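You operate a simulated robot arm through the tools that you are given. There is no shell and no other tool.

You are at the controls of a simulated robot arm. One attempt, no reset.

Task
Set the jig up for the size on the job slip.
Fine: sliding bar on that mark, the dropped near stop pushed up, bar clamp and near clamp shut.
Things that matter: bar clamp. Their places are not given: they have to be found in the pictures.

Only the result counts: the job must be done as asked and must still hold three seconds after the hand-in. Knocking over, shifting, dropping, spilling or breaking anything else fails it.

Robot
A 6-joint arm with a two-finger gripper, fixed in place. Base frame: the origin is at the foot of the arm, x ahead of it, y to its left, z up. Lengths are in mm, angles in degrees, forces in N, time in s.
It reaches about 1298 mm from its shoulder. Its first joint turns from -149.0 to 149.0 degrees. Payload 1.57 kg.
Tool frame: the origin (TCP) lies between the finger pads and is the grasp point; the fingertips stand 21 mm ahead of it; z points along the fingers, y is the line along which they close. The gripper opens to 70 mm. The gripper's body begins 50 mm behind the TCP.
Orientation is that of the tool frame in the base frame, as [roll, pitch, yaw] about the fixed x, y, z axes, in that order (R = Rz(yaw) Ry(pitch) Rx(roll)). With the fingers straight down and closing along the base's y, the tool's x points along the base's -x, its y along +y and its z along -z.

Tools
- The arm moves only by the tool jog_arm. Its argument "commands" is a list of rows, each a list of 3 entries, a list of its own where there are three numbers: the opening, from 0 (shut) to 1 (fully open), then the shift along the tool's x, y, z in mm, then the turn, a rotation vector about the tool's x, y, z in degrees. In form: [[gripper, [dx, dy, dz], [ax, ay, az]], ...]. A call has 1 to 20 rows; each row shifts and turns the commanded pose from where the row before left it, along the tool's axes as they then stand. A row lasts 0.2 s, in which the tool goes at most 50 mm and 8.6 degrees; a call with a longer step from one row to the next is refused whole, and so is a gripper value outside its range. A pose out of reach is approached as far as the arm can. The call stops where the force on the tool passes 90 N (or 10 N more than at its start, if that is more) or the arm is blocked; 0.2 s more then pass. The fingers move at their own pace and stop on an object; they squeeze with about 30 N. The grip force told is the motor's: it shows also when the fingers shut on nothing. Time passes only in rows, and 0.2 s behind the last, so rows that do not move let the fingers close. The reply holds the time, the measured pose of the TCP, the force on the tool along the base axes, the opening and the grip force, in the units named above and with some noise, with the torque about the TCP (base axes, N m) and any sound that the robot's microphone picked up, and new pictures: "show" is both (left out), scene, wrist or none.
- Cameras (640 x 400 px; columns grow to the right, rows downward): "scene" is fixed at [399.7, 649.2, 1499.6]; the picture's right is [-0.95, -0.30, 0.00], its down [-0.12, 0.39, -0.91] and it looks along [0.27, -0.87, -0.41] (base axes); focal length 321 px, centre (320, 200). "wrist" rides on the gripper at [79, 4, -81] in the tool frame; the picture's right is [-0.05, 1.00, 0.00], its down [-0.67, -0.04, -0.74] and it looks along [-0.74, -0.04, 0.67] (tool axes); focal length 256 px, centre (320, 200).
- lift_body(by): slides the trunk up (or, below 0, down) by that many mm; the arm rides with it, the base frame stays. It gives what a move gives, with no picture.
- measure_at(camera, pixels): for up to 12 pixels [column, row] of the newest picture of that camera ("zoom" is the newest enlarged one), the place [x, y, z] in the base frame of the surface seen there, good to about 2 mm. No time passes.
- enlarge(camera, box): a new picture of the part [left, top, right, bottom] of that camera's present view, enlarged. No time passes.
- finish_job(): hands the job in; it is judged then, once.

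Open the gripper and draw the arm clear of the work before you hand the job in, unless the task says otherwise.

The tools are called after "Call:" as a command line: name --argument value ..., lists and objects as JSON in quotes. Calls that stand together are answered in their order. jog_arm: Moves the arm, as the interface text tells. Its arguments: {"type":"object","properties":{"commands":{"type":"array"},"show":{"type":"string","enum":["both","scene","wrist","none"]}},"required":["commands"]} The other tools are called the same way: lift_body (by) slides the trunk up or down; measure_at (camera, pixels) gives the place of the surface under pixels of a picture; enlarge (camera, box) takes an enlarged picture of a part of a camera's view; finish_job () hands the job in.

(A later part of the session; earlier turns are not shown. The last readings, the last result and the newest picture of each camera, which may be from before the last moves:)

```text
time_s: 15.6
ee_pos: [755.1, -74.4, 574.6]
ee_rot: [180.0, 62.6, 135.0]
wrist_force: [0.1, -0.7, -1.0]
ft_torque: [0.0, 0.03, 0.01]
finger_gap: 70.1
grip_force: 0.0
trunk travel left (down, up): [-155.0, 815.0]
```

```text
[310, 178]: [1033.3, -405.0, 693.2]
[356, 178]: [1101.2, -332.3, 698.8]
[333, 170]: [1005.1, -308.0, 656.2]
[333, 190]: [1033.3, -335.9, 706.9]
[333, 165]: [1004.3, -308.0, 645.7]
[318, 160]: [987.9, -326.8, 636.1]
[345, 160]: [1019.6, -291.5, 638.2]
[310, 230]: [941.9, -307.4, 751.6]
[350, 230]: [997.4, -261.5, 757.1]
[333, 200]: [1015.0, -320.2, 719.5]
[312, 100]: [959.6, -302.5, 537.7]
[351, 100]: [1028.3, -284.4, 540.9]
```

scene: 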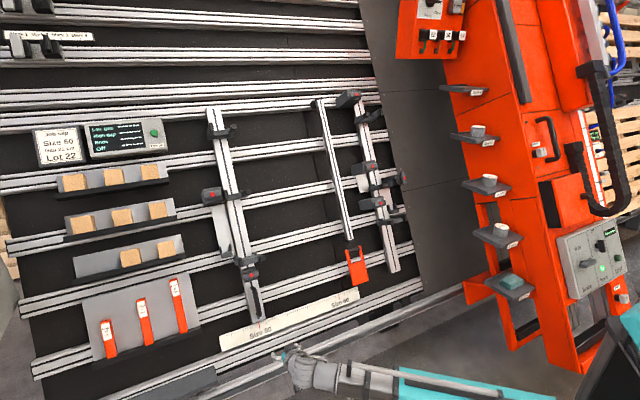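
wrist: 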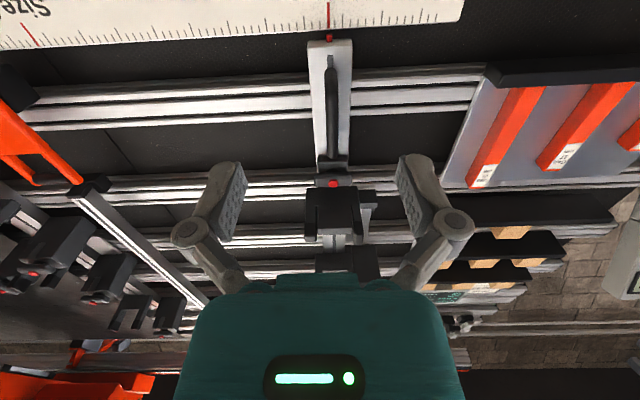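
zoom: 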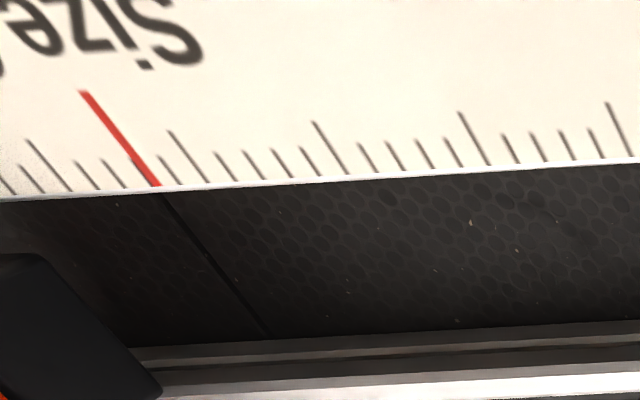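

The pointer is 400 mm (s 491→91) from Size 60. The bar clamp wing lies across the bar (s 460-525, t≈1007-1030, h≈120), so to grip it I need the fingers closing up/down the slope: I turn the tool -90° about its axis, at this safe stand-off.

Call:
jog_arm --commands '[[1, [0, 0, 0], [0, 0, -8.2]], [1, [0, 0, 0], [0, 0, -8.2]], [1, [0, 0, 0], [0, 0, -8.2]], [1, [0, 0, 0], [0, 0, -8.2]], [1, [0, 0, 0], [0, 0, -8.2]], [1, [0, 0, 0], [0, 0, -8.2]], [1, [0, 0, 0], [0, 0, -8.2]], [1, [0, 0, 0], [0, 0, -8.2]], [1, [0, 0, 0], [0, 0, -8.2]], [1, [0, 0, 0], [0, 0, -8.2]], [1, [0, 0, 0], [0, 0, -8.0]]]'

```text
time_s: 18.0
ee_pos: [753.6, -74.6, 573.7]
ee_rot: [-117.4, -0.2, -135.0]
wrist_force: [-1.0, 0.4, 0.0]
ft_torque: [-0.01, -0.03, 0.0]
finger_gap: 70.3
grip_force: 0.1
trunk travel left (down, up): [-155.0, 815.0]
```

scene: 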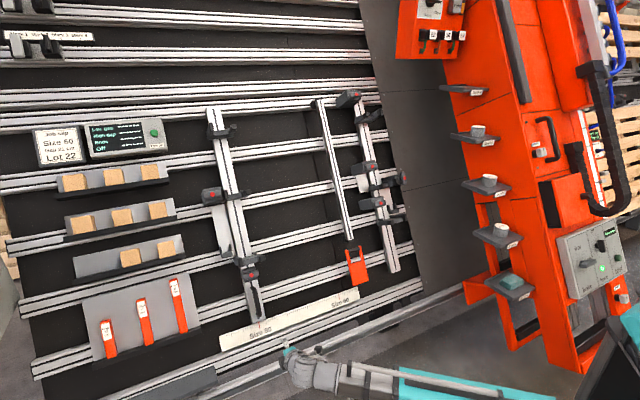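
wrist: 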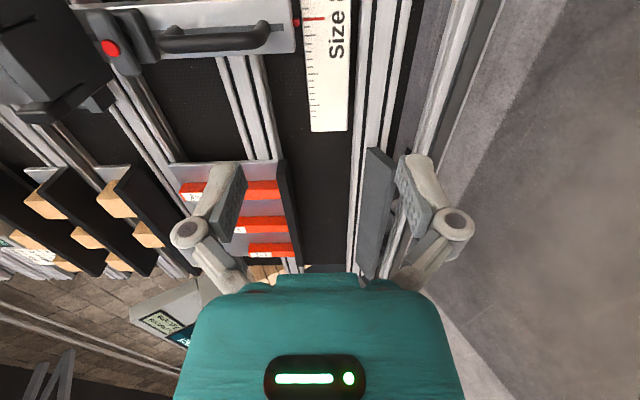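

The turn worked; the bar clamp shows in side view at (112,45). I enlarge it and measure wing, block and handle heights.

Call:
enlarge --camera "wrist" --box '[40, 0, 300, 130]'

Call:
measure_at --camera "wrist" --pixels '[[110, 48], [100, 25], [125, 65], [118, 45], [102, 50], [145, 40], [155, 50], [138, 25], [165, 45], [262, 35], [215, 42], [100, 105]]'

```text
2.46 times, centred on (170, 65) of wrist
```

zoom: 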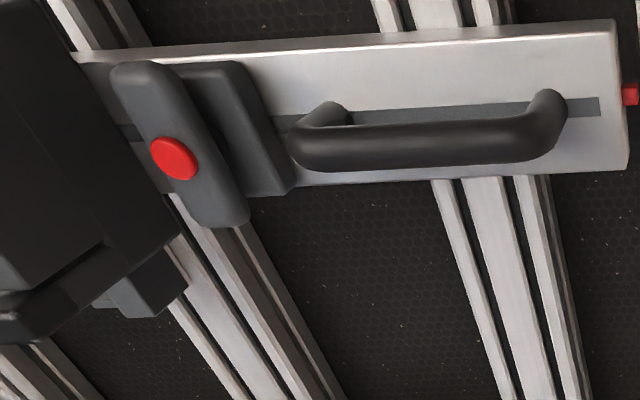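

```text
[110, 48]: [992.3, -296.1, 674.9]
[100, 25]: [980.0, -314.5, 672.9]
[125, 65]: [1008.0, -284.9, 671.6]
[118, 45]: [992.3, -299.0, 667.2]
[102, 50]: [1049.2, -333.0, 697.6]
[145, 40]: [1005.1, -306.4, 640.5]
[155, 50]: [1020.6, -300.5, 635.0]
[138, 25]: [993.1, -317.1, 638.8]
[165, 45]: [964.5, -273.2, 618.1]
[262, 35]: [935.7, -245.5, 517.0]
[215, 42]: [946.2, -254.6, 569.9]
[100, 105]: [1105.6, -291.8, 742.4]
```

Wing front is at h≈122, block face at 97, handle top at h≈134, t≤960. Target TCP for the wing: (994.7,-298.0,672.4). I raise the trunk 98.7 mm and advance most of the way with the fingers partly closed.

Call:
lift_body --by 98.7

Call:
jog_arm --commands '[[0.7, [-1.77, -17.66, 33.97], [0, 0, 0]], [0.7, [-1.77, -17.66, 33.97], [0, 0, 0]], [0.7, [-1.77, -17.66, 33.97], [0, 0, 0]], [0.7, [-1.77, -17.66, 33.97], [0, 0, 0]], [0.7, [-1.77, -17.66, 33.97], [0, 0, 0]], [0.7, [-1.77, -17.66, 33.97], [0, 0, 0]], [0.7, [-1.77, -17.66, 33.97], [0, 0, 0]], [0.7, [0, 0, 0], [0, 0, 0]]]'

```text
time_s: 19.4
ee_pos: [755.4, -74.2, 673.4]
ee_rot: [-117.4, -0.1, -135.0]
wrist_force: [0.2, -0.3, -0.2]
ft_torque: [-0.01, 0.02, -0.03]
finger_gap: 70.0
grip_force: 0.0
trunk travel left (down, up): [-254.0, 716.0]
```

```text
time_s: 21.1
ee_pos: [954.0, -256.3, 672.3]
ee_rot: [-117.5, 0.0, -134.9]
wrist_force: [-0.5, -0.8, 1.3]
ft_torque: [0.01, -0.02, 0.05]
finger_gap: 49.2
grip_force: 0.1
out of reach, approached as far as the arm can: row 3
trunk travel left (down, up): [-254.0, 716.0]
```

scene: 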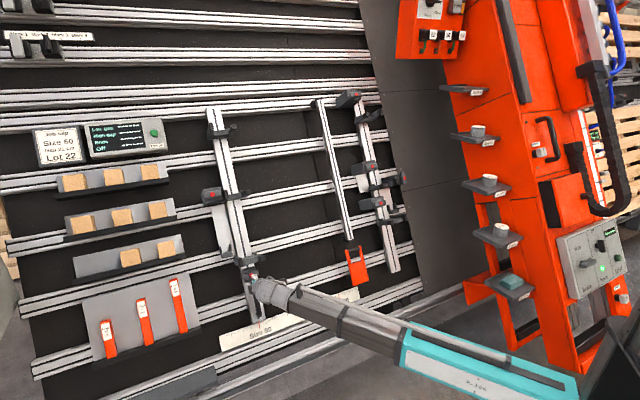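
wrist: 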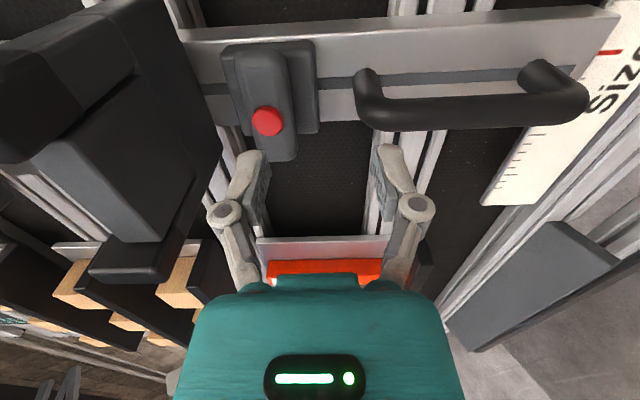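

The hand is 58 mm short of the wing, s matches within 1 mm, and the wing at (265,110) will lie between the fingers as t rises with the approach. I advance 44 mm and check.

Call:
jog_arm --commands '[[0.7, [0.3, -6.72, 12.93], [0, 0, 0]], [0.7, [0.3, -6.72, 12.93], [0, 0, 0]], [0.7, [0.3, -6.72, 12.93], [0, 0, 0]], [0.7, [0, 0, 0], [0, 0, 0]]]'

```text
time_s: 22.1
ee_pos: [983.4, -285.8, 672.6]
ee_rot: [-117.4, 0.0, -134.8]
wrist_force: [1.0, 0.6, 0.5]
ft_torque: [0.02, 0.0, 0.04]
finger_gap: 49.1
grip_force: 0.1
trunk travel left (down, up): [-254.0, 716.0]
```

scene: 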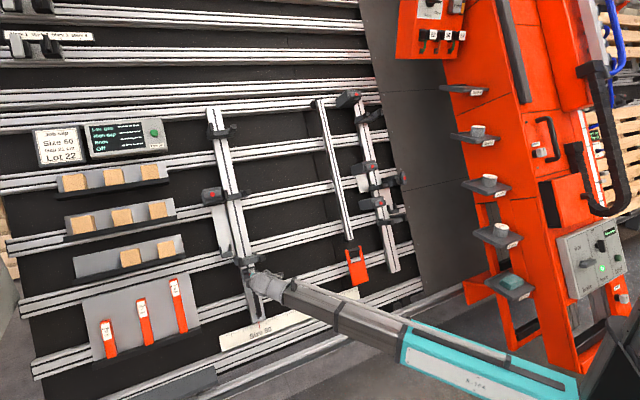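
wrist: 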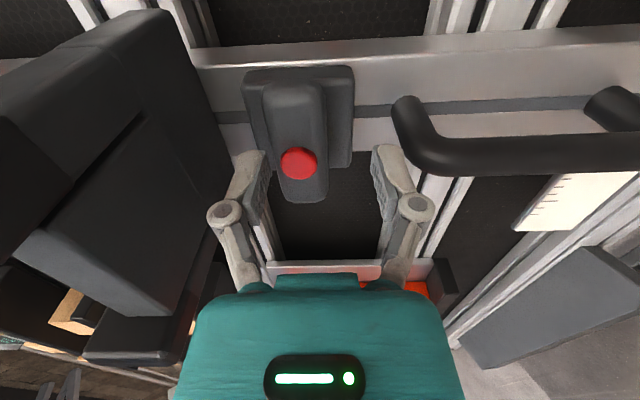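

The fingers straddle the wing (dot at (299,162)); h is 138. I advance the last 16 mm.

Call:
jog_arm --commands '[[0.7, [0.5, -3.7, 7.1], [0, 0, 0]], [0.7, [0.5, -3.7, 7.1], [0, 0, 0]], [0.7, [0, 0, 0], [0, 0, 0]]]'

```text
time_s: 22.9
ee_pos: [992.9, -296.9, 672.4]
ee_rot: [-117.6, 0.0, -135.1]
wrist_force: [-0.6, -0.6, -0.2]
ft_torque: [-0.01, 0.01, -0.01]
finger_gap: 49.0
grip_force: 0.1
trunk travel left (down, up): [-254.0, 716.0]
```

scene: 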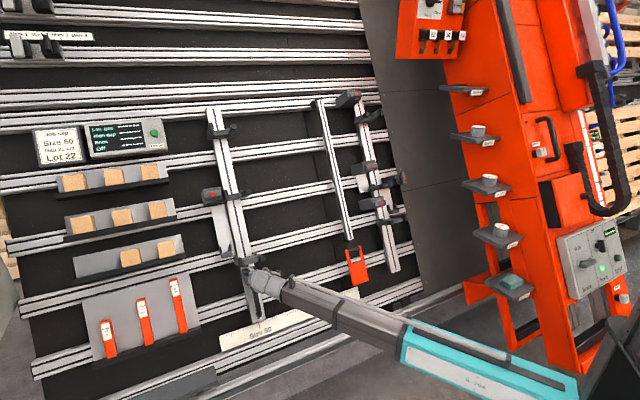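
wrist: 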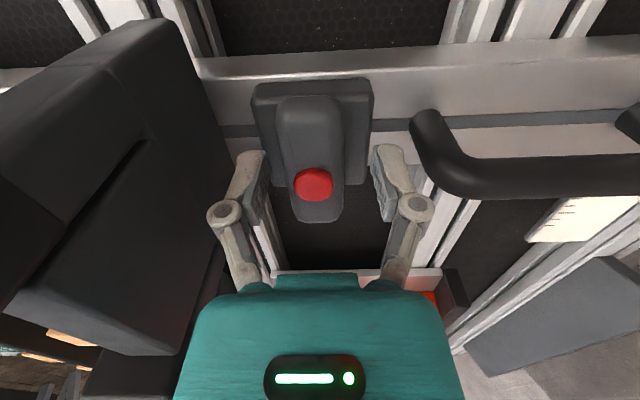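

The wing is centred between the fingers with h≈125. I close the gripper on it.

Call:
jog_arm --commands '[[0.0, [0, 0, 0], [0, 0, 0]], [0.0, [0, 0, 0], [0, 0, 0]], [0.0, [0, 0, 0], [0, 0, 0]], [0.0, [0, 0, 0], [0, 0, 0]]]' --show "wrist"

```text
time_s: 23.9
ee_pos: [994.9, -299.2, 674.7]
ee_rot: [-117.2, 0.1, -134.8]
wrist_force: [19.5, -13.7, 28.2]
ft_torque: [-0.53, -0.32, -0.19]
finger_gap: 27.9
grip_force: 31.8
trunk travel left (down, up): [-254.0, 716.0]
```

wrist: 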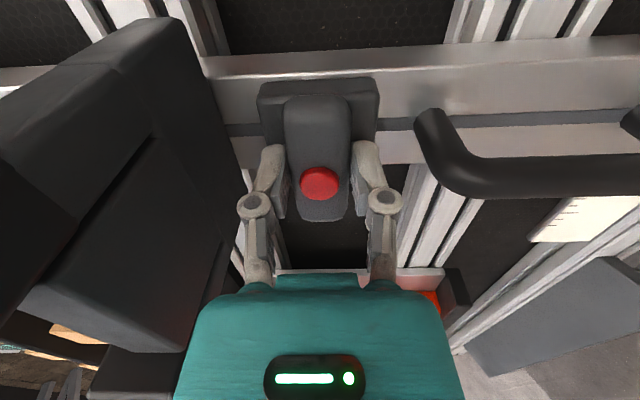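

Gripped (gap 27.9 mm); the ~34 N force is upslope, so the hand sits ~2-3 mm low. I lift the trunk 2.5 mm to centre it before turning.

Call:
lift_body --by 2.5

```text
time_s: 24.5
ee_pos: [994.4, -299.5, 674.7]
ee_rot: [-117.5, 0.0, -134.9]
wrist_force: [19.9, -14.9, 14.3]
ft_torque: [0.06, -0.43, 0.72]
finger_gap: 28.2
grip_force: 31.7
trunk travel left (down, up): [-256.0, 714.0]
```

Vertical force dropped; remaining pull is toward the board. I nudge the tool 2 mm horizontally toward the board and start turning the wing gently +16° about the tool axis to feel which way it goes.

Call:
jog_arm --commands '[[0.0, [0, -0.92, 1.77], [0, 0, 0]], [0.0, [0, 0, 0], [0, 0, 4]], [0.0, [0, 0, 0], [0, 0, 4]], [0.0, [0, 0, 0], [0, 0, 4]], [0.0, [0, 0, 0], [0, 0, 4]], [0.0, [0, 0, 0], [0, 0, 0]]]' --show "wrist"

```text
time_s: 25.9
ee_pos: [994.0, -300.7, 674.4]
ee_rot: [-118.5, 14.2, -142.6]
wrist_force: [-4.8, 1.5, 0.0]
ft_torque: [-0.77, 0.79, 0.32]
finger_gap: 32.9
grip_force: 31.8
trunk travel left (down, up): [-256.0, 714.0]
```

wrist: 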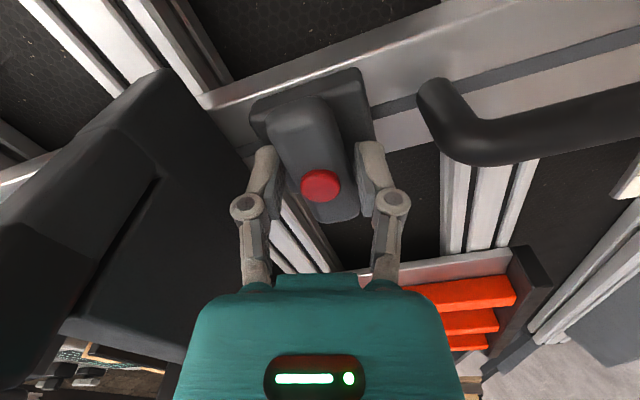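

The wing stayed put relative to its block while the tool turned 16° and the gap widened to 32.9 with ~1.1 N·m: it is blocked that way. I turn back and try the other direction by 16°.

Call:
jog_arm --commands '[[0.0, [0, 0, 0], [0, 0, -5.3]], [0.0, [0, 0, 0], [0, 0, -5.3]], [0.0, [0, 0, 0], [0, 0, -5.4]], [0.0, [0, 0, 0], [0, 0, 0]], [0.0, [0, 0, 0], [0, 0, -4]], [0.0, [0, 0, 0], [0, 0, -4]], [0.0, [0, 0, 0], [0, 0, -4]], [0.0, [0, 0, 0], [0, 0, -4]], [0.0, [0, 0, 0], [0, 0, 0]]]' --show "wrist"

```text
time_s: 27.9
ee_pos: [994.6, -299.2, 674.2]
ee_rot: [-118.6, -14.3, -127.4]
wrist_force: [-8.3, 2.7, -3.8]
ft_torque: [0.41, 0.18, 0.13]
finger_gap: 28.0
grip_force: 32.1
trunk travel left (down, up): [-256.0, 714.0]
```

wrist: 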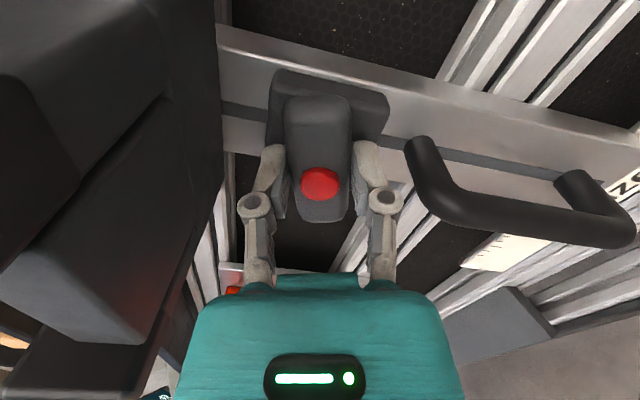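

The wing turned freely with the tool this way (gap stayed 28.0): that is the opening direction. To continue without the camera side swinging into the stop above, I release, back off, and flip the tool 180° to regrip from the other side.

Call:
jog_arm --commands '[[0.7, [0, 0, 0], [0, 0, 0]], [0.7, [0, 0, 0], [0, 0, 0]], [0.7, [0, 0, 0], [0, 0, 0]]]' --show "wrist"

```text
time_s: 28.7
ee_pos: [995.6, -298.5, 675.3]
ee_rot: [-118.4, -14.1, -127.4]
wrist_force: [-0.1, -0.3, 0.0]
ft_torque: [-0.03, -0.01, -0.01]
finger_gap: 49.0
grip_force: 0.2
trunk travel left (down, up): [-256.0, 714.0]
```

wrist: 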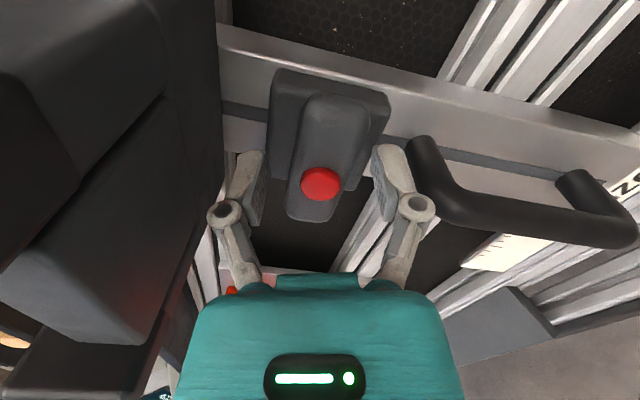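

The wing sprang back toward its block line (a detent), so it needs a full turn. I back off 70 mm horizontally and begin the 196° flip of the tool.

Call:
jog_arm --commands '[[0.7, [-1.78, 6.2, -12.42], [0, 0, 0]], [0.7, [-1.78, 6.2, -12.42], [0, 0, 0]], [0.7, [-1.78, 6.2, -12.42], [0, 0, 0]], [0.7, [-1.78, 6.2, -12.42], [0, 0, 0]], [0.7, [-1.78, 6.2, -12.42], [0, 0, 0]], [0.7, [0, 0, 0], [0, 0, 8.5]], [0.7, [0, 0, 0], [0, 0, 8.5]], [0.7, [0, 0, 0], [0, 0, 8.5]], [0.7, [0, 0, 0], [0, 0, 8.5]], [0.7, [0, 0, 0], [0, 0, 8.5]], [0.7, [0, 0, 0], [0, 0, 8.5]], [0.7, [0, 0, 0], [0, 0, 8.5]], [0.7, [0, 0, 0], [0, 0, 8.5]], [0.7, [0, 0, 0], [0, 0, 8.5]], [0.7, [0, 0, 0], [0, 0, 8.5]], [0.7, [0, 0, 0], [0, 0, 8.5]], [0.7, [0, 0, 0], [0, 0, 8.5]]]' --show "wrist"

```text
time_s: 32.3
ee_pos: [945.7, -251.0, 674.5]
ee_rot: [-172.7, 62.3, 143.3]
wrist_force: [-0.2, 0.4, -0.8]
ft_torque: [-0.03, -0.04, -0.01]
finger_gap: 49.1
grip_force: 0.0
trunk travel left (down, up): [-256.0, 714.0]
```

wrist: 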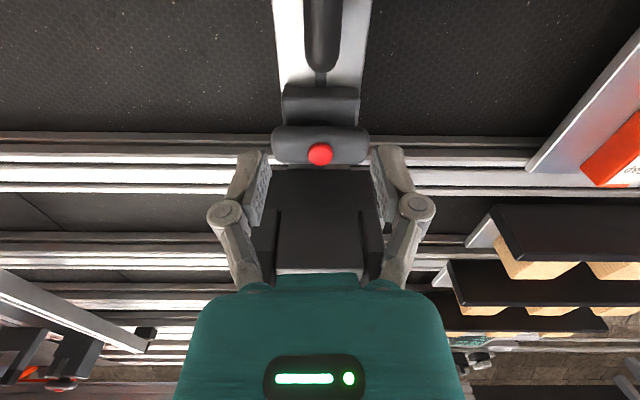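

The tool is near the camera-below orientation and the wing (300-365,145) is back across the bar, i.e. shut. I finish the flip with another +94°.

Call:
jog_arm --commands '[[0.7, [0, 0, 0], [0, 0, 8.55]], [0.7, [0, 0, 0], [0, 0, 8.55]], [0.7, [0, 0, 0], [0, 0, 8.55]], [0.7, [0, 0, 0], [0, 0, 8.55]], [0.7, [0, 0, 0], [0, 0, 8.55]], [0.7, [0, 0, 0], [0, 0, 8.55]], [0.7, [0, 0, 0], [0, 0, 8.55]], [0.7, [0, 0, 0], [0, 0, 8.55]], [0.7, [0, 0, 0], [0, 0, 8.55]], [0.7, [0, 0, 0], [0, 0, 8.55]], [0.7, [0, 0, 0], [0, 0, 8.5]]]' --show "wrist"

```text
time_s: 34.7
ee_pos: [946.0, -250.1, 674.6]
ee_rot: [117.5, -0.1, 45.0]
wrist_force: [-0.6, 0.3, 0.1]
ft_torque: [0.02, -0.03, -0.02]
finger_gap: 48.9
grip_force: 0.0
trunk travel left (down, up): [-256.0, 714.0]
```

wrist: 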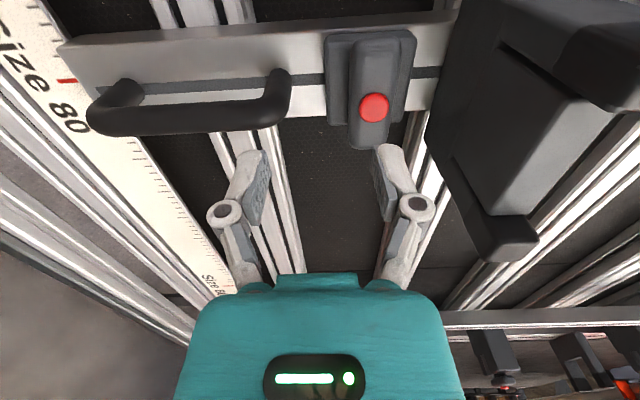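

Now the camera looks from the far side; the TCP needs 69 mm horizontally to the wing. I advance with fingers at 49 mm opening.

Call:
jog_arm --commands '[[0.7, [0, 6.38, 12.28], [0, 0, 0]], [0.7, [0, 6.38, 12.28], [0, 0, 0]], [0.7, [0, 6.38, 12.28], [0, 0, 0]], [0.7, [0, 6.38, 12.28], [0, 0, 0]], [0.7, [0, 6.38, 12.28], [0, 0, 0]], [0.7, [0, 0, 0], [0, 0, 0]]]' --show "wrist"

```text
time_s: 36.1
ee_pos: [994.0, -301.5, 674.3]
ee_rot: [117.5, 0.1, 45.0]
wrist_force: [-0.6, -0.8, -0.5]
ft_torque: [0.03, -0.02, 0.01]
finger_gap: 48.9
grip_force: 0.1
trunk travel left (down, up): [-256.0, 714.0]
```

wrist: 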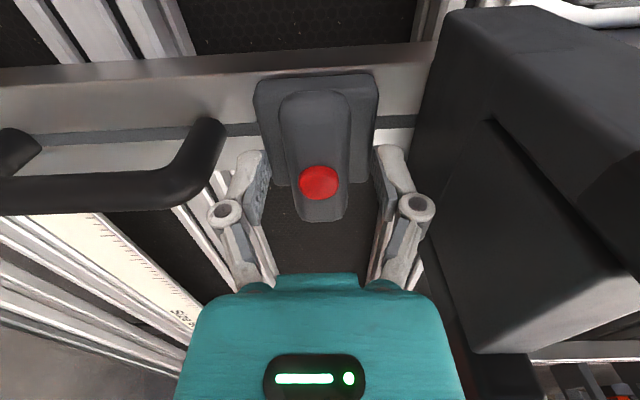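

The wing is well centred between the fingers. I close on it and turn −41° first, watching gap and torque.

Call:
jog_arm --commands '[[0.0, [0, 0, 0], [0, 0, 0]], [0.0, [0, 0, 0], [0, 0, 0]], [0.0, [0, 0, 0], [0, 0, 0]], [0.0, [0, 0, 0], [0, 0, 0]], [0.0, [0, 0, 0], [0, 0, -5]], [0.0, [0, 0, 0], [0, 0, -5]], [0.0, [0, 0, 0], [0, 0, -5]], [0.0, [0, 0, 0], [0, 0, -5]], [0.0, [0, 0, 0], [0, 0, -5]], [0.0, [0, 0, 0], [0, 0, -5]], [0.0, [0, 0, 0], [0, 0, -5]], [0.0, [0, 0, 0], [0, 0, -5]], [0.0, [0, 0, 0], [0, 0, 0]]]' --show "wrist"

```text
time_s: 38.9
ee_pos: [994.3, -300.0, 674.0]
ee_rot: [124.3, 34.9, 66.2]
wrist_force: [8.8, -15.0, 7.6]
ft_torque: [0.01, -0.07, 0.15]
finger_gap: 28.1
grip_force: 31.7
trunk travel left (down, up): [-256.0, 714.0]
```

wrist: 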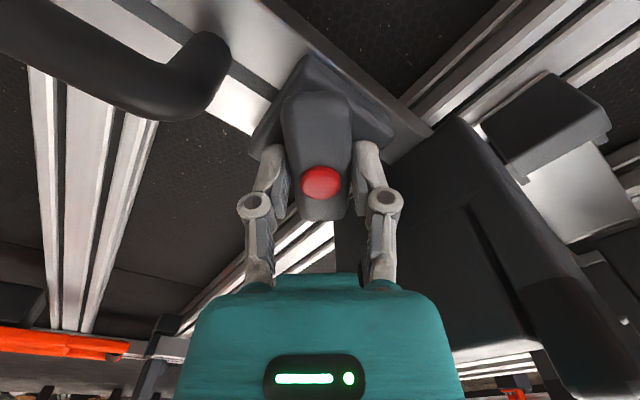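

The wing followed 40°. I turn it the remaining −50°.

Call:
jog_arm --commands '[[0.0, [0, 0, 0], [0, 0, -5]], [0.0, [0, 0, 0], [0, 0, -5]], [0.0, [0, 0, 0], [0, 0, -5]], [0.0, [0, 0, 0], [0, 0, -5]], [0.0, [0, 0, 0], [0, 0, -5]], [0.0, [0, 0, 0], [0, 0, -5]], [0.0, [0, 0, 0], [0, 0, -5]], [0.0, [0, 0, 0], [0, 0, -5]], [0.0, [0, 0, 0], [0, 0, -5]], [0.0, [0, 0, 0], [0, 0, -5]], [0.0, [0, 0, 0], [0, 0, 0]]]' --show "wrist"

```text
time_s: 41.3
ee_pos: [995.5, -299.7, 675.5]
ee_rot: [-179.8, 62.7, 135.2]
wrist_force: [18.9, -12.9, 10.8]
ft_torque: [-0.24, -0.36, 0.05]
finger_gap: 27.9
grip_force: 32.4
trunk travel left (down, up): [-256.0, 714.0]
```

wrist: 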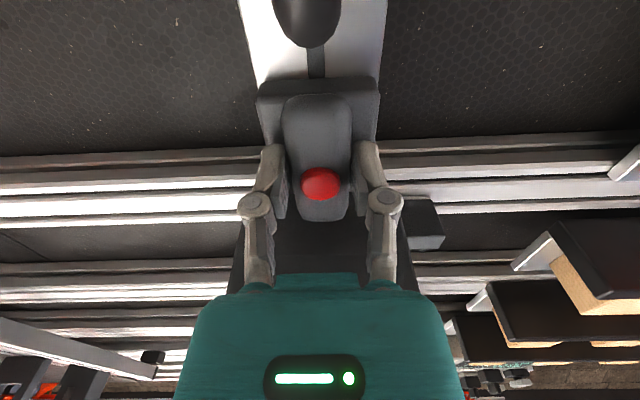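

The wing now runs along the bar (vertical). I push 4° further to seat it at its end, then release and look whether it stays.

Call:
jog_arm --commands '[[0.0, [0, 0, 0], [0, 0, -4]], [0.0, [0, 0, 0], [0, 0, 0]], [0.0, [0, 0, 0], [0, 0, 4]], [0.7, [0, 0, 0], [0, 0, 0]], [0.7, [0, 0, 0], [0, 0, 0]], [0.7, [0, 0, 0], [0, 0, 0]]]' --show "wrist"

```text
time_s: 42.7
ee_pos: [993.3, -299.0, 674.2]
ee_rot: [180.0, 62.5, 135.0]
wrist_force: [-0.7, 0.9, -0.5]
ft_torque: [-0.01, 0.01, 0.02]
finger_gap: 49.2
grip_force: 0.0
trunk travel left (down, up): [-256.0, 714.0]
```

wrist: 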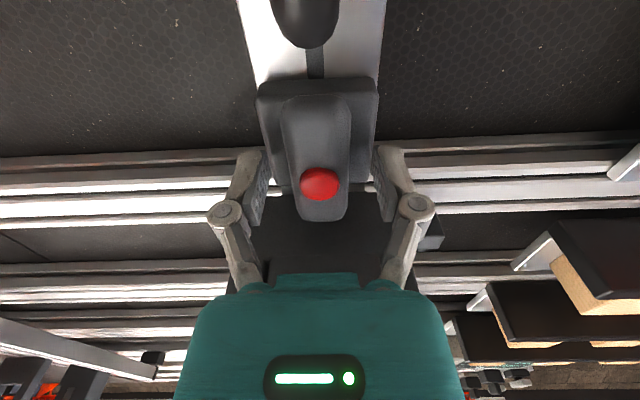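

The wing stays vertical, so the bar clamp should be open. I back off 100 mm, lower the trunk to the handle's height, and then approach the handle.

Call:
jog_arm --commands '[[0.8, [6.59, 0, -12.68], [0, 0, 0]], [1, [6.59, 0, -12.68], [0, 0, 0]], [1, [6.59, 0, -12.68], [0, 0, 0]], [1, [6.59, 0, -12.68], [0, 0, 0]], [1, [6.59, 0, -12.68], [0, 0, 0]], [1, [6.59, 0, -12.68], [0, 0, 0]], [1, [6.59, 0, -12.68], [0, 0, 0]]]' --show "wrist"

Call:
lift_body --by -102

Call:
jog_arm --commands '[[1, [0, 0, 0], [0, 0, 0]]]'

```text
time_s: 44.3
ee_pos: [926.5, -228.0, 674.6]
ee_rot: [179.9, 62.5, 135.0]
wrist_force: [-0.8, -0.1, 0.2]
ft_torque: [0.0, -0.01, 0.03]
finger_gap: 69.8
grip_force: 0.1
trunk travel left (down, up): [-256.0, 714.0]
```

wrist: 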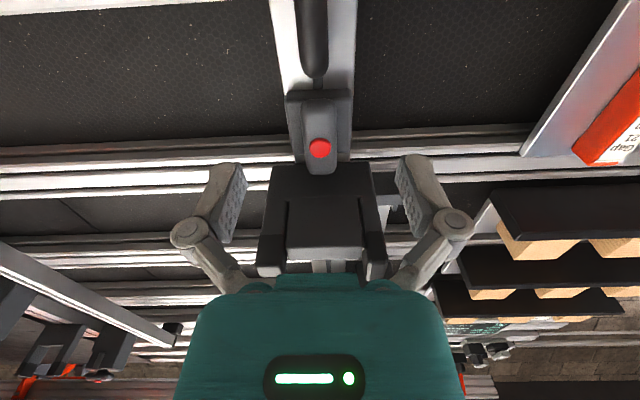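

```text
time_s: 45.6
ee_pos: [926.6, -228.4, 572.9]
ee_rot: [180.0, 62.5, 135.0]
wrist_force: [1.3, 0.2, 0.2]
ft_torque: [-0.02, 0.0, -0.04]
finger_gap: 69.8
grip_force: 0.1
trunk travel left (down, up): [-154.0, 816.0]
```

```text
time_s: 46.0
ee_pos: [926.5, -229.4, 573.7]
ee_rot: [180.0, 62.5, 135.1]
wrist_force: [0.1, -0.2, -1.0]
ft_torque: [0.03, 0.02, -0.01]
finger_gap: 70.0
grip_force: 0.0
trunk travel left (down, up): [-154.0, 816.0]
```

scene: 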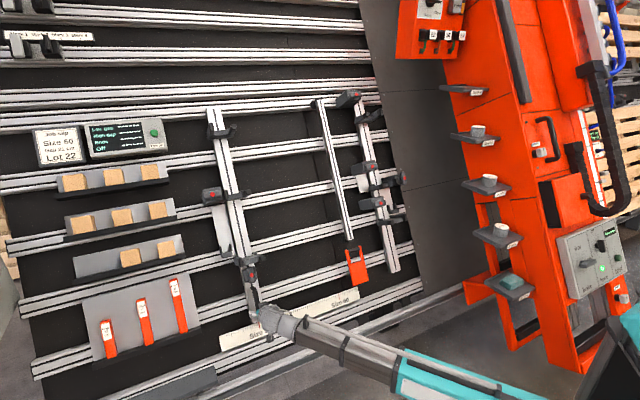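
wrist: 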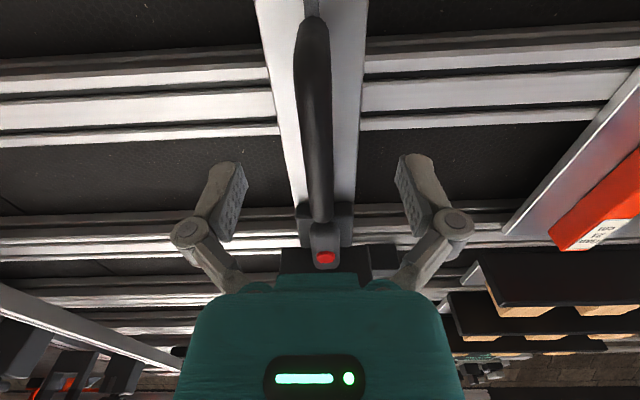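

The handle runs up the picture at column ~315; the TCP is 39 mm above it in h and 2 mm off in s. I advance 44 mm and close on the handle.

Call:
jog_arm --commands '[[1, [-5.07, -0.6, 9.76], [0, 0, 0]], [1, [-5.07, -0.6, 9.76], [0, 0, 0]], [1, [-5.07, -0.6, 9.76], [0, 0, 0]], [1, [-5.07, -0.6, 9.76], [0, 0, 0]], [1, [0, 0, 0], [0, 0, 0]], [0.5, [0, 0, 0], [0, 0, 0]], [0.0, [0, 0, 0], [0, 0, 0]], [0.0, [0, 0, 0], [0, 0, 0]], [0.0, [0, 0, 0], [0, 0, 0]], [0.0, [0, 0, 0], [0, 0, 0]]]'

```text
time_s: 48.2
ee_pos: [955.6, -261.9, 572.4]
ee_rot: [179.8, 62.5, 135.0]
wrist_force: [1.8, 6.1, 1.4]
ft_torque: [-0.06, -0.06, 0.03]
finger_gap: 16.8
grip_force: 31.9
trunk travel left (down, up): [-154.0, 816.0]
```

scene: 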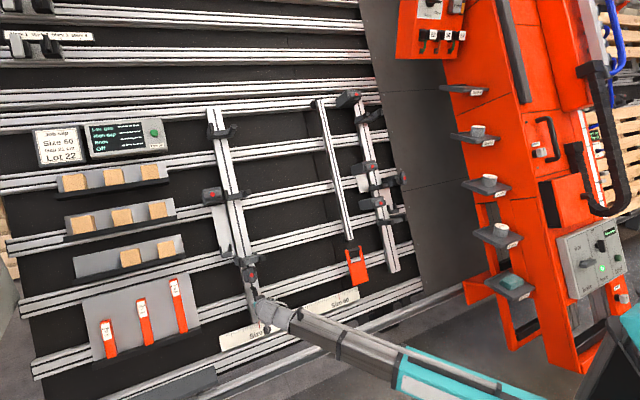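
wrist: 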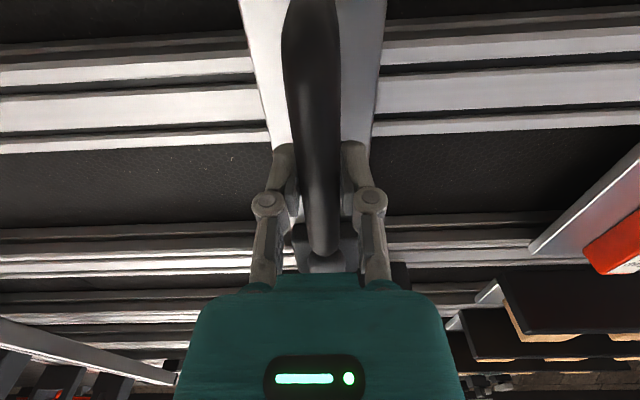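

The handle is held (gap 16.8 mm). I try a small slide of 20 mm toward Size 60 to see whether the bar moves.

Call:
jog_arm --commands '[[0.0, [0, -5, 0], [0, 0, 0]], [0.0, [0, -5, 0], [0, 0, 0]], [0.0, [0, -5, 0], [0, 0, 0]], [0.0, [0, -5, 0], [0, 0, 0]], [0.0, [0, 0, 0], [0, 0, 0]]]'

```text
time_s: 49.4
ee_pos: [940.8, -276.3, 573.6]
ee_rot: [-179.9, 62.5, 135.1]
wrist_force: [-4.3, 6.3, -2.4]
ft_torque: [-0.3, -0.24, 0.03]
finger_gap: 16.8
grip_force: 32.0
trunk travel left (down, up): [-154.0, 816.0]
```

scene: 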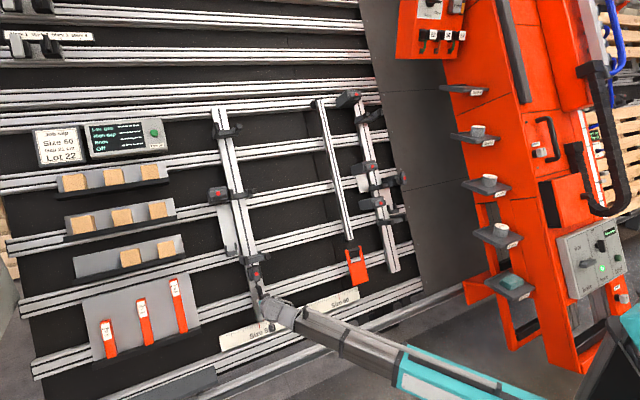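
wrist: 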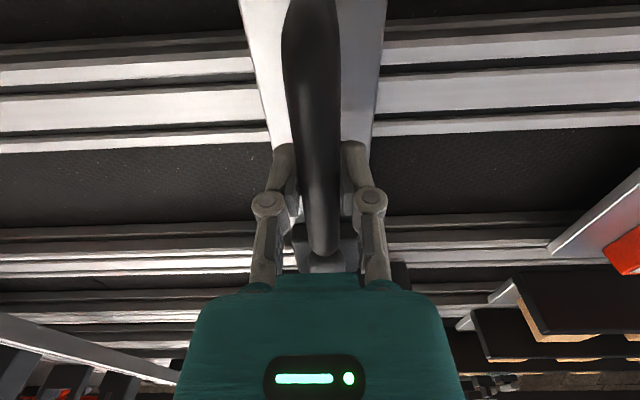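

The whole bar slid with only ~6 N, so the clamp is open. I slide it 330 mm further, stopping ~50 mm short of the Size 60 mark.

Call:
jog_arm --commands '[[0.0, [0, -18, 0], [0, 0, 0]], [0.0, [0, -18, 0], [0, 0, 0]], [0.0, [0, -18, 0], [0, 0, 0]], [0.0, [0, -18, 0], [0, 0, 0]], [0.0, [0, -18, 0], [0, 0, 0]], [0.0, [0, -18, 0], [0, 0, 0]], [0.0, [0, -18, 0], [0, 0, 0]], [0.0, [0, -18, 0], [0, 0, 0]], [0.0, [0, -18, 0], [0, 0, 0]], [0.0, [0, -18, 0], [0, 0, 0]], [0.0, [0, -18, 0], [0, 0, 0]], [0.0, [0, -18, 0], [0, 0, 0]], [0.0, [0, -18, 0], [0, 0, 0]], [0.0, [0, -18, 0], [0, 0, 0]], [0.0, [0, -18, 0], [0, 0, 0]], [0.0, [0, -18, 0], [0, 0, 0]], [0.0, [0, -18, 0], [0, 0, 0]], [0.0, [0, -18, 0], [0, 0, 0]], [0.0, [0, 0, 0], [0, 0, 0]]]'

```text
time_s: 53.4
ee_pos: [712.1, -505.2, 573.7]
ee_rot: [-180.0, 62.5, 135.0]
wrist_force: [5.7, -9.8, 5.0]
ft_torque: [0.56, 0.6, 0.01]
finger_gap: 16.7
grip_force: 32.6
trunk travel left (down, up): [-154.0, 816.0]
```

scene: 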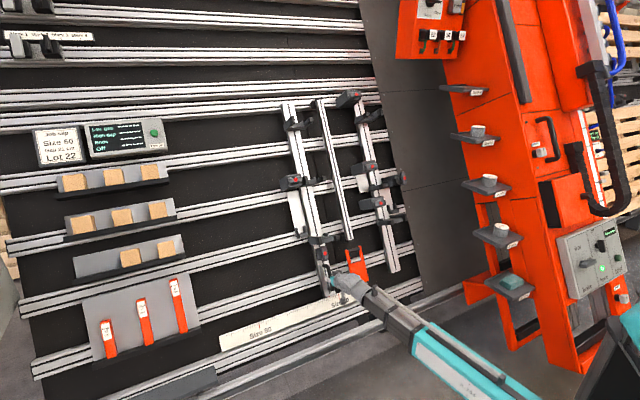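
wrist: 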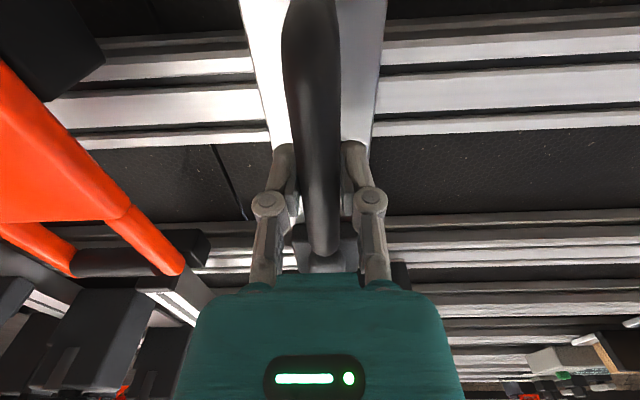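

The bar is at s≈146, 56 mm short. The orange bracket at wrist (100,230) is the nearest neighbour; I measure it and the middle bar for clearance before the final stretch.

Call:
measure_at --camera "wrist" --pixels '[[180, 268], [120, 215], [150, 250], [60, 140], [90, 60], [190, 250], [205, 245], [70, 255], [30, 100], [130, 205], [165, 280], [60, 290]]'

Call:
enlarge --camera "scene" --box '[280, 210, 400, 310]'

```text
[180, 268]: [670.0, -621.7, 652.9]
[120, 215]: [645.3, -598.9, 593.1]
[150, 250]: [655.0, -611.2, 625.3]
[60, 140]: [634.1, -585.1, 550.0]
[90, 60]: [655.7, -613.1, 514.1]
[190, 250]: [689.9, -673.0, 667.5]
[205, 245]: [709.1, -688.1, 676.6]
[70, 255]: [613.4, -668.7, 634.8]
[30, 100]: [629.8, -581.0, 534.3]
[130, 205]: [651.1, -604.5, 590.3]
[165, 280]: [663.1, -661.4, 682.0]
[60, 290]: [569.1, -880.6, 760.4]
```

```text
4.00 times, centred on (340, 260) of scene
```

zoom: 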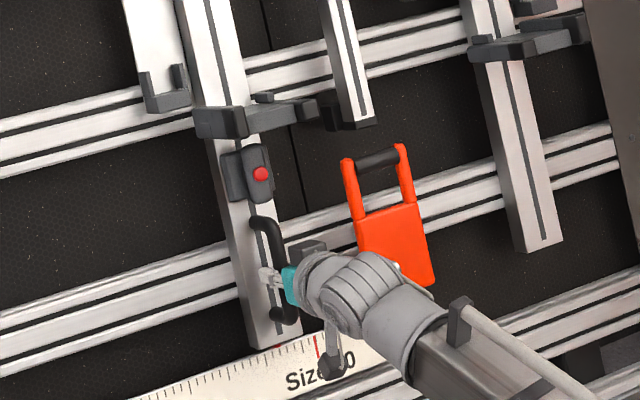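

The orange bracket's edge is at s≈35 and the gripper will reach s≈54 at the lowest, so there is room. I slide the last 56 mm to s≈90.3.

Call:
jog_arm --commands '[[0.0, [0, -8, 0], [0, 0, 0]], [0.0, [0, -8, 0], [0, 0, 0]], [0.0, [0, -8, 0], [0, 0, 0]], [0.0, [0, -8, 0], [0, 0, 0]], [0.0, [0, -8, 0], [0, 0, 0]], [0.0, [0, -8, 0], [0, 0, 0]], [0.0, [0, -8, 0], [0, 0, 0]], [0.0, [0, 0, 0], [0, 0, 0]], [0.0, [0, 0, 0], [0, 0, 0]]]'

```text
time_s: 55.4
ee_pos: [670.8, -544.1, 573.2]
ee_rot: [-180.0, 62.2, 135.0]
wrist_force: [-6.3, 13.7, -1.9]
ft_torque: [0.48, 0.46, 0.01]
finger_gap: 17.0
grip_force: 32.1
trunk travel left (down, up): [-154.0, 816.0]
```

scene: 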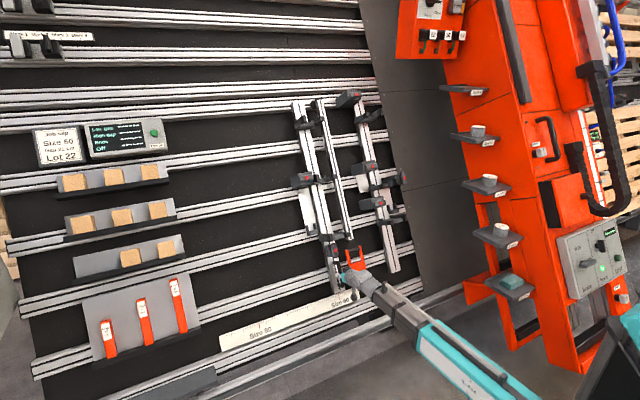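
wrist: 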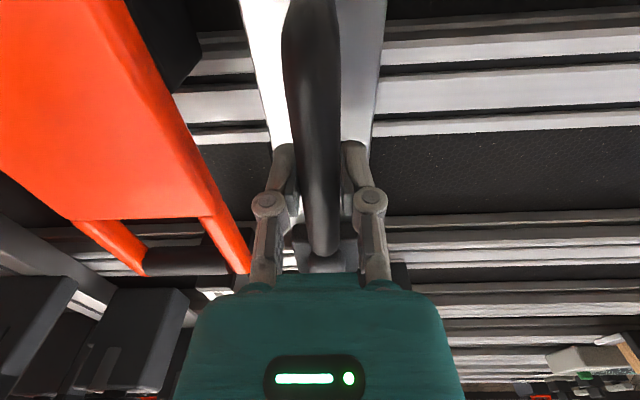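

The bar is at s≈89.6. I check the pointer against the Size 60 mark in the scene view as far as it is visible.

Call:
enlarge --camera "scene" --box '[310, 260, 390, 320]'

```text
6.67 times, centred on (350, 290) of scene
```

zoom: 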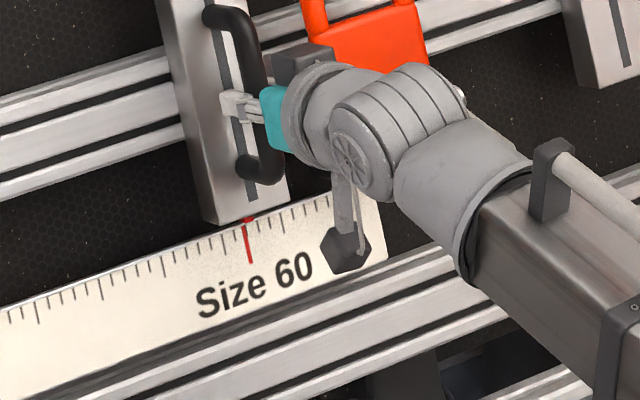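

The pointer looks close to the Size 60 mark; I zoom harder to judge the remaining offset.

Call:
enlarge --camera "scene" --box '[328, 285, 352, 305]'

Call:
measure_at --camera "zoom" --pixels '[[280, 170], [300, 250], [320, 300], [290, 140], [250, 100]]'

```text
16.00 times, centred on (340, 295) of scene
```

zoom: 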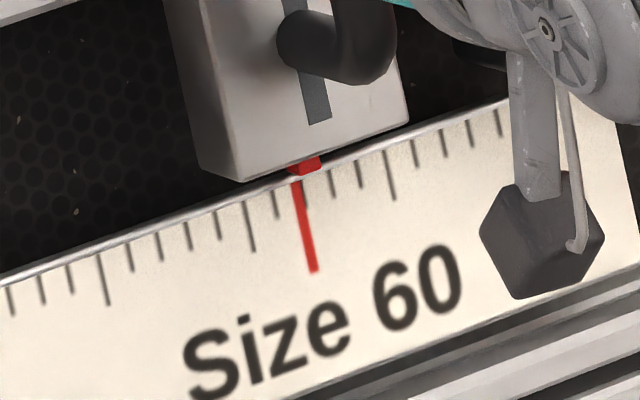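

```text
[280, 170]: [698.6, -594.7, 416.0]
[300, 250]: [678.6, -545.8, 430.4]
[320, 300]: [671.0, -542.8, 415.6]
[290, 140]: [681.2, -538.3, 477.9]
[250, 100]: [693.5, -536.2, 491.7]
```

By parallax bookkeeping (tab stands ~10 mm above the scale) the pointer is on the mark within about half a millimetre. I release the handle and back off so the wrist camera can check it more squarely.

Call:
jog_arm --commands '[[0.5, [0, 0, 0], [0, 0, 0]], [0.5, [0, 0, 0], [0, 0, 0]], [0.5, [0, 0, 0], [0, 0, 0]], [0.5, [9.22, 0, -17.74], [0, 0, 0]], [0.5, [9.22, 0, -17.74], [0, 0, 0]], [0.5, [9.22, 0, -17.74], [0, 0, 0]], [0.5, [9.22, 0, -17.74], [0, 0, 0]], [0.5, [9.22, 0, -17.74], [0, 0, 0]], [0.5, [9.22, 0, -17.74], [0, 0, 0]], [0.5, [9.22, 0, -17.74], [0, 0, 0]], [0.5, [9.22, 0, -17.74], [0, 0, 0]], [0.5, [9.22, 0, -17.74], [0, 0, 0]], [0.5, [9.22, 0, -17.74], [0, 0, 0]]]'

```text
time_s: 58.2
ee_pos: [549.5, -419.5, 572.7]
ee_rot: [179.9, 62.5, 135.1]
wrist_force: [0.4, -0.4, 0.2]
ft_torque: [0.02, -0.03, 0.0]
finger_gap: 35.2
grip_force: 0.0
out of reach, approached as far as the arm can: row 12, 13
trunk travel left (down, up): [-154.0, 816.0]
```

scene: 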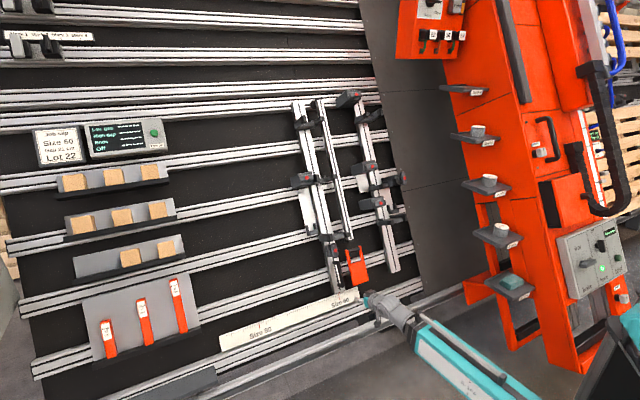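
wrist: 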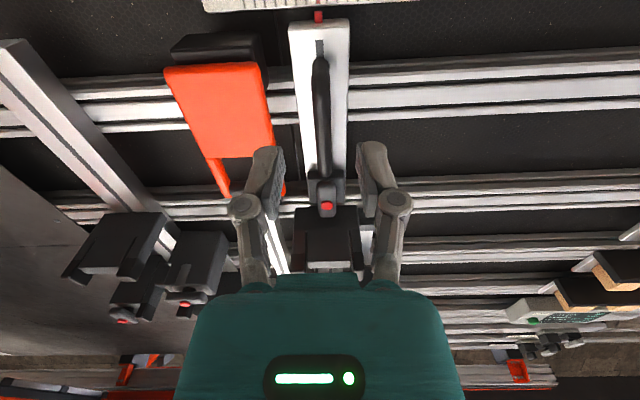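

The pointer shows at (318,16) with the scale edge at the very top. I enlarge it.

Call:
enlarge --camera "wrist" --box '[280, 0, 360, 50]'

Call:
enlarge --camera "scene" --box '[328, 283, 352, 303]'

```text
8.00 times, centred on (320, 25) of wrist
```

zoom: 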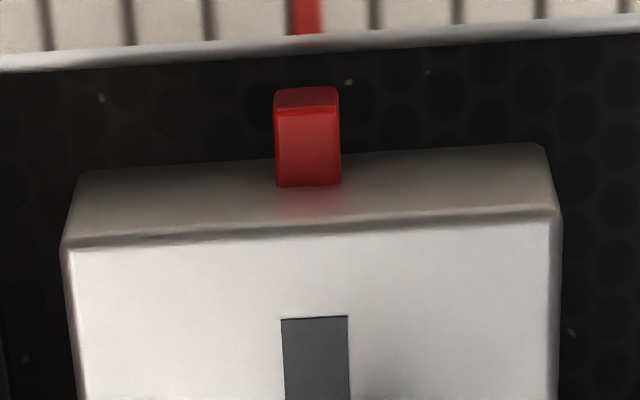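

```text
16.00 times, centred on (340, 293) of scene
```

zoom: 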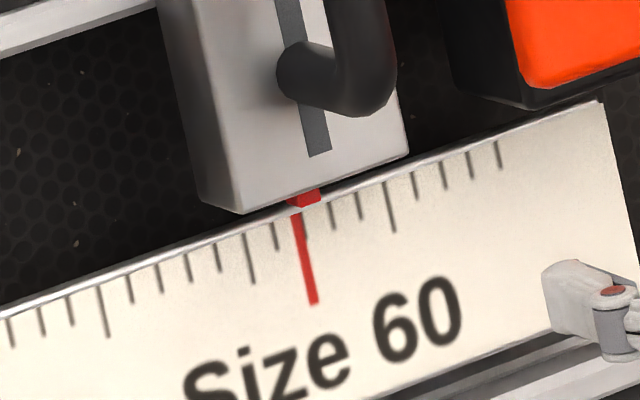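

In the wrist zoom the red tab (centre ≈308) and the red Size 60 line (≈307-309) coincide, with ticks 82 px per 10 mm, so the bar is on the mark. Next I raise the trunk and go to shut the bar clamp; I measure the wing's present place first.

Call:
measure_at --camera "wrist" --pixels '[[327, 205], [326, 196], [318, 200], [335, 200], [327, 190], [325, 185]]'

Call:
lift_body --by 101.5

Call:
jog_arm --commands '[[0.7, [0, 0, 0], [0, 0, 0]]]' --show "wrist"

```text
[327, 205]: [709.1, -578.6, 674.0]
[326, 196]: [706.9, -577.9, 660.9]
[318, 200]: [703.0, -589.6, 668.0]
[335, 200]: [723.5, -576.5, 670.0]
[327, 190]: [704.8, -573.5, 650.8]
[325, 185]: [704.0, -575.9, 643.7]
```

```text
time_s: 59.6
ee_pos: [549.3, -419.7, 673.8]
ee_rot: [180.0, 62.4, 135.1]
wrist_force: [-0.1, 0.9, -1.0]
ft_torque: [0.01, -0.01, -0.01]
finger_gap: 35.0
grip_force: 0.2
trunk travel left (down, up): [-256.0, 714.0]
```

```text
time_s: 60.0
ee_pos: [549.7, -419.2, 674.2]
ee_rot: [-180.0, 62.5, 135.1]
wrist_force: [-0.5, 0.2, -0.3]
ft_torque: [-0.01, -0.02, -0.01]
finger_gap: 49.1
grip_force: 0.1
trunk travel left (down, up): [-256.0, 714.0]
```

wrist: 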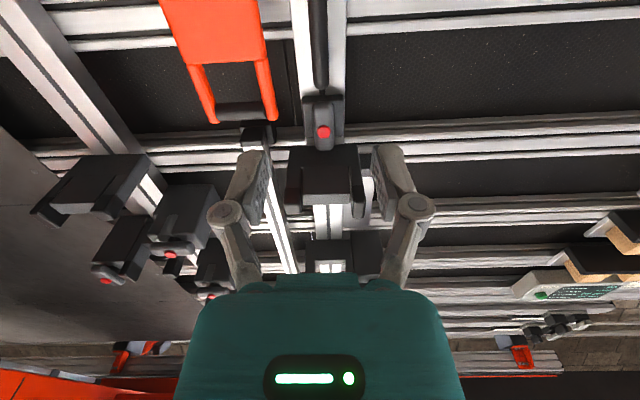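

The wing's dot is at s≈92, t≈1018, h≈127, in line with the hand. I advance 180 mm and check.

Call:
jog_arm --commands '[[0.7, [-8.3, 0, 15.97], [0, 0, 0]], [0.7, [-8.3, 0, 15.97], [0, 0, 0]], [0.7, [-8.3, 0, 15.97], [0, 0, 0]], [0.7, [-8.3, 0, 15.97], [0, 0, 0]], [0.7, [-8.3, 0, 15.97], [0, 0, 0]], [0.7, [-8.3, 0, 15.97], [0, 0, 0]], [0.7, [-8.3, 0, 15.97], [0, 0, 0]], [0.7, [-8.3, 0, 15.97], [0, 0, 0]], [0.7, [-8.3, 0, 15.97], [0, 0, 0]], [0.7, [-8.3, 0, 15.97], [0, 0, 0]], [0.7, [0, 0, 0], [0, 0, 0]]]'

```text
time_s: 62.4
ee_pos: [676.2, -545.9, 673.4]
ee_rot: [-180.0, 62.4, 135.1]
wrist_force: [-0.1, 0.2, 0.4]
ft_torque: [0.01, -0.03, -0.01]
finger_gap: 48.9
grip_force: 0.1
trunk travel left (down, up): [-256.0, 714.0]
```

scene: 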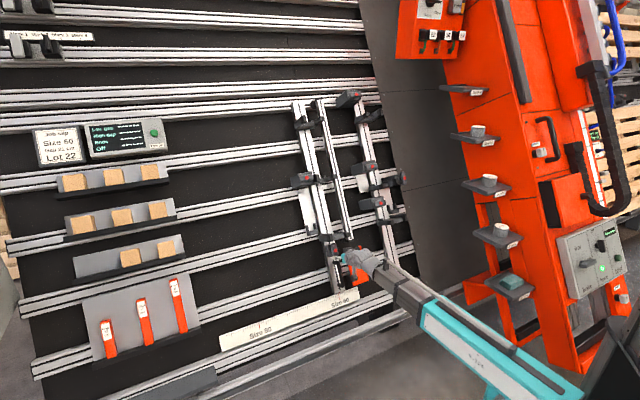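
wrist: 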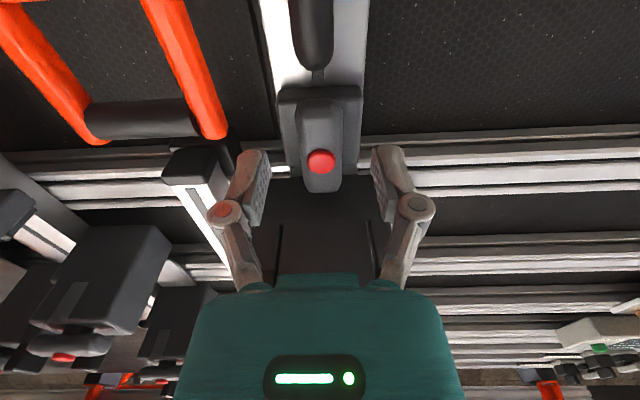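

The wing (322,140) lies centred between the fingers; 51 mm remain. I advance and close on it.

Call:
jog_arm --commands '[[0.7, [-5.8, -0.2, 11.2], [0, 0, 0]], [0.7, [-5.8, -0.2, 11.2], [0, 0, 0]], [0.7, [-5.8, -0.2, 11.2], [0, 0, 0]], [0.7, [-5.8, -0.2, 11.2], [0, 0, 0]], [0.7, [0, 0, 0], [0, 0, 0]]]' --show "wrist"

```text
time_s: 63.6
ee_pos: [712.9, -583.3, 674.3]
ee_rot: [179.9, 62.4, 135.1]
wrist_force: [0.3, 0.3, -0.4]
ft_torque: [-0.01, -0.01, -0.01]
finger_gap: 48.7
grip_force: 0.1
trunk travel left (down, up): [-256.0, 714.0]
```

wrist: 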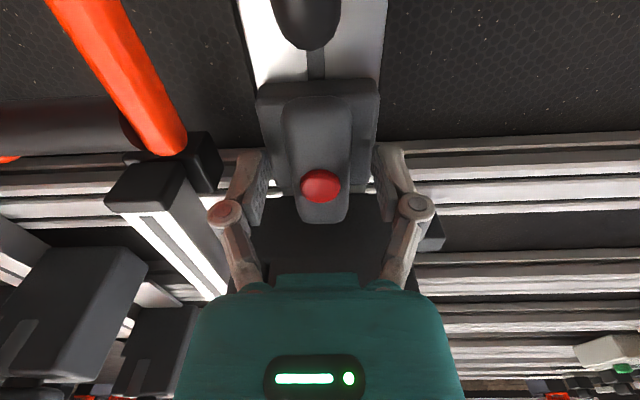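

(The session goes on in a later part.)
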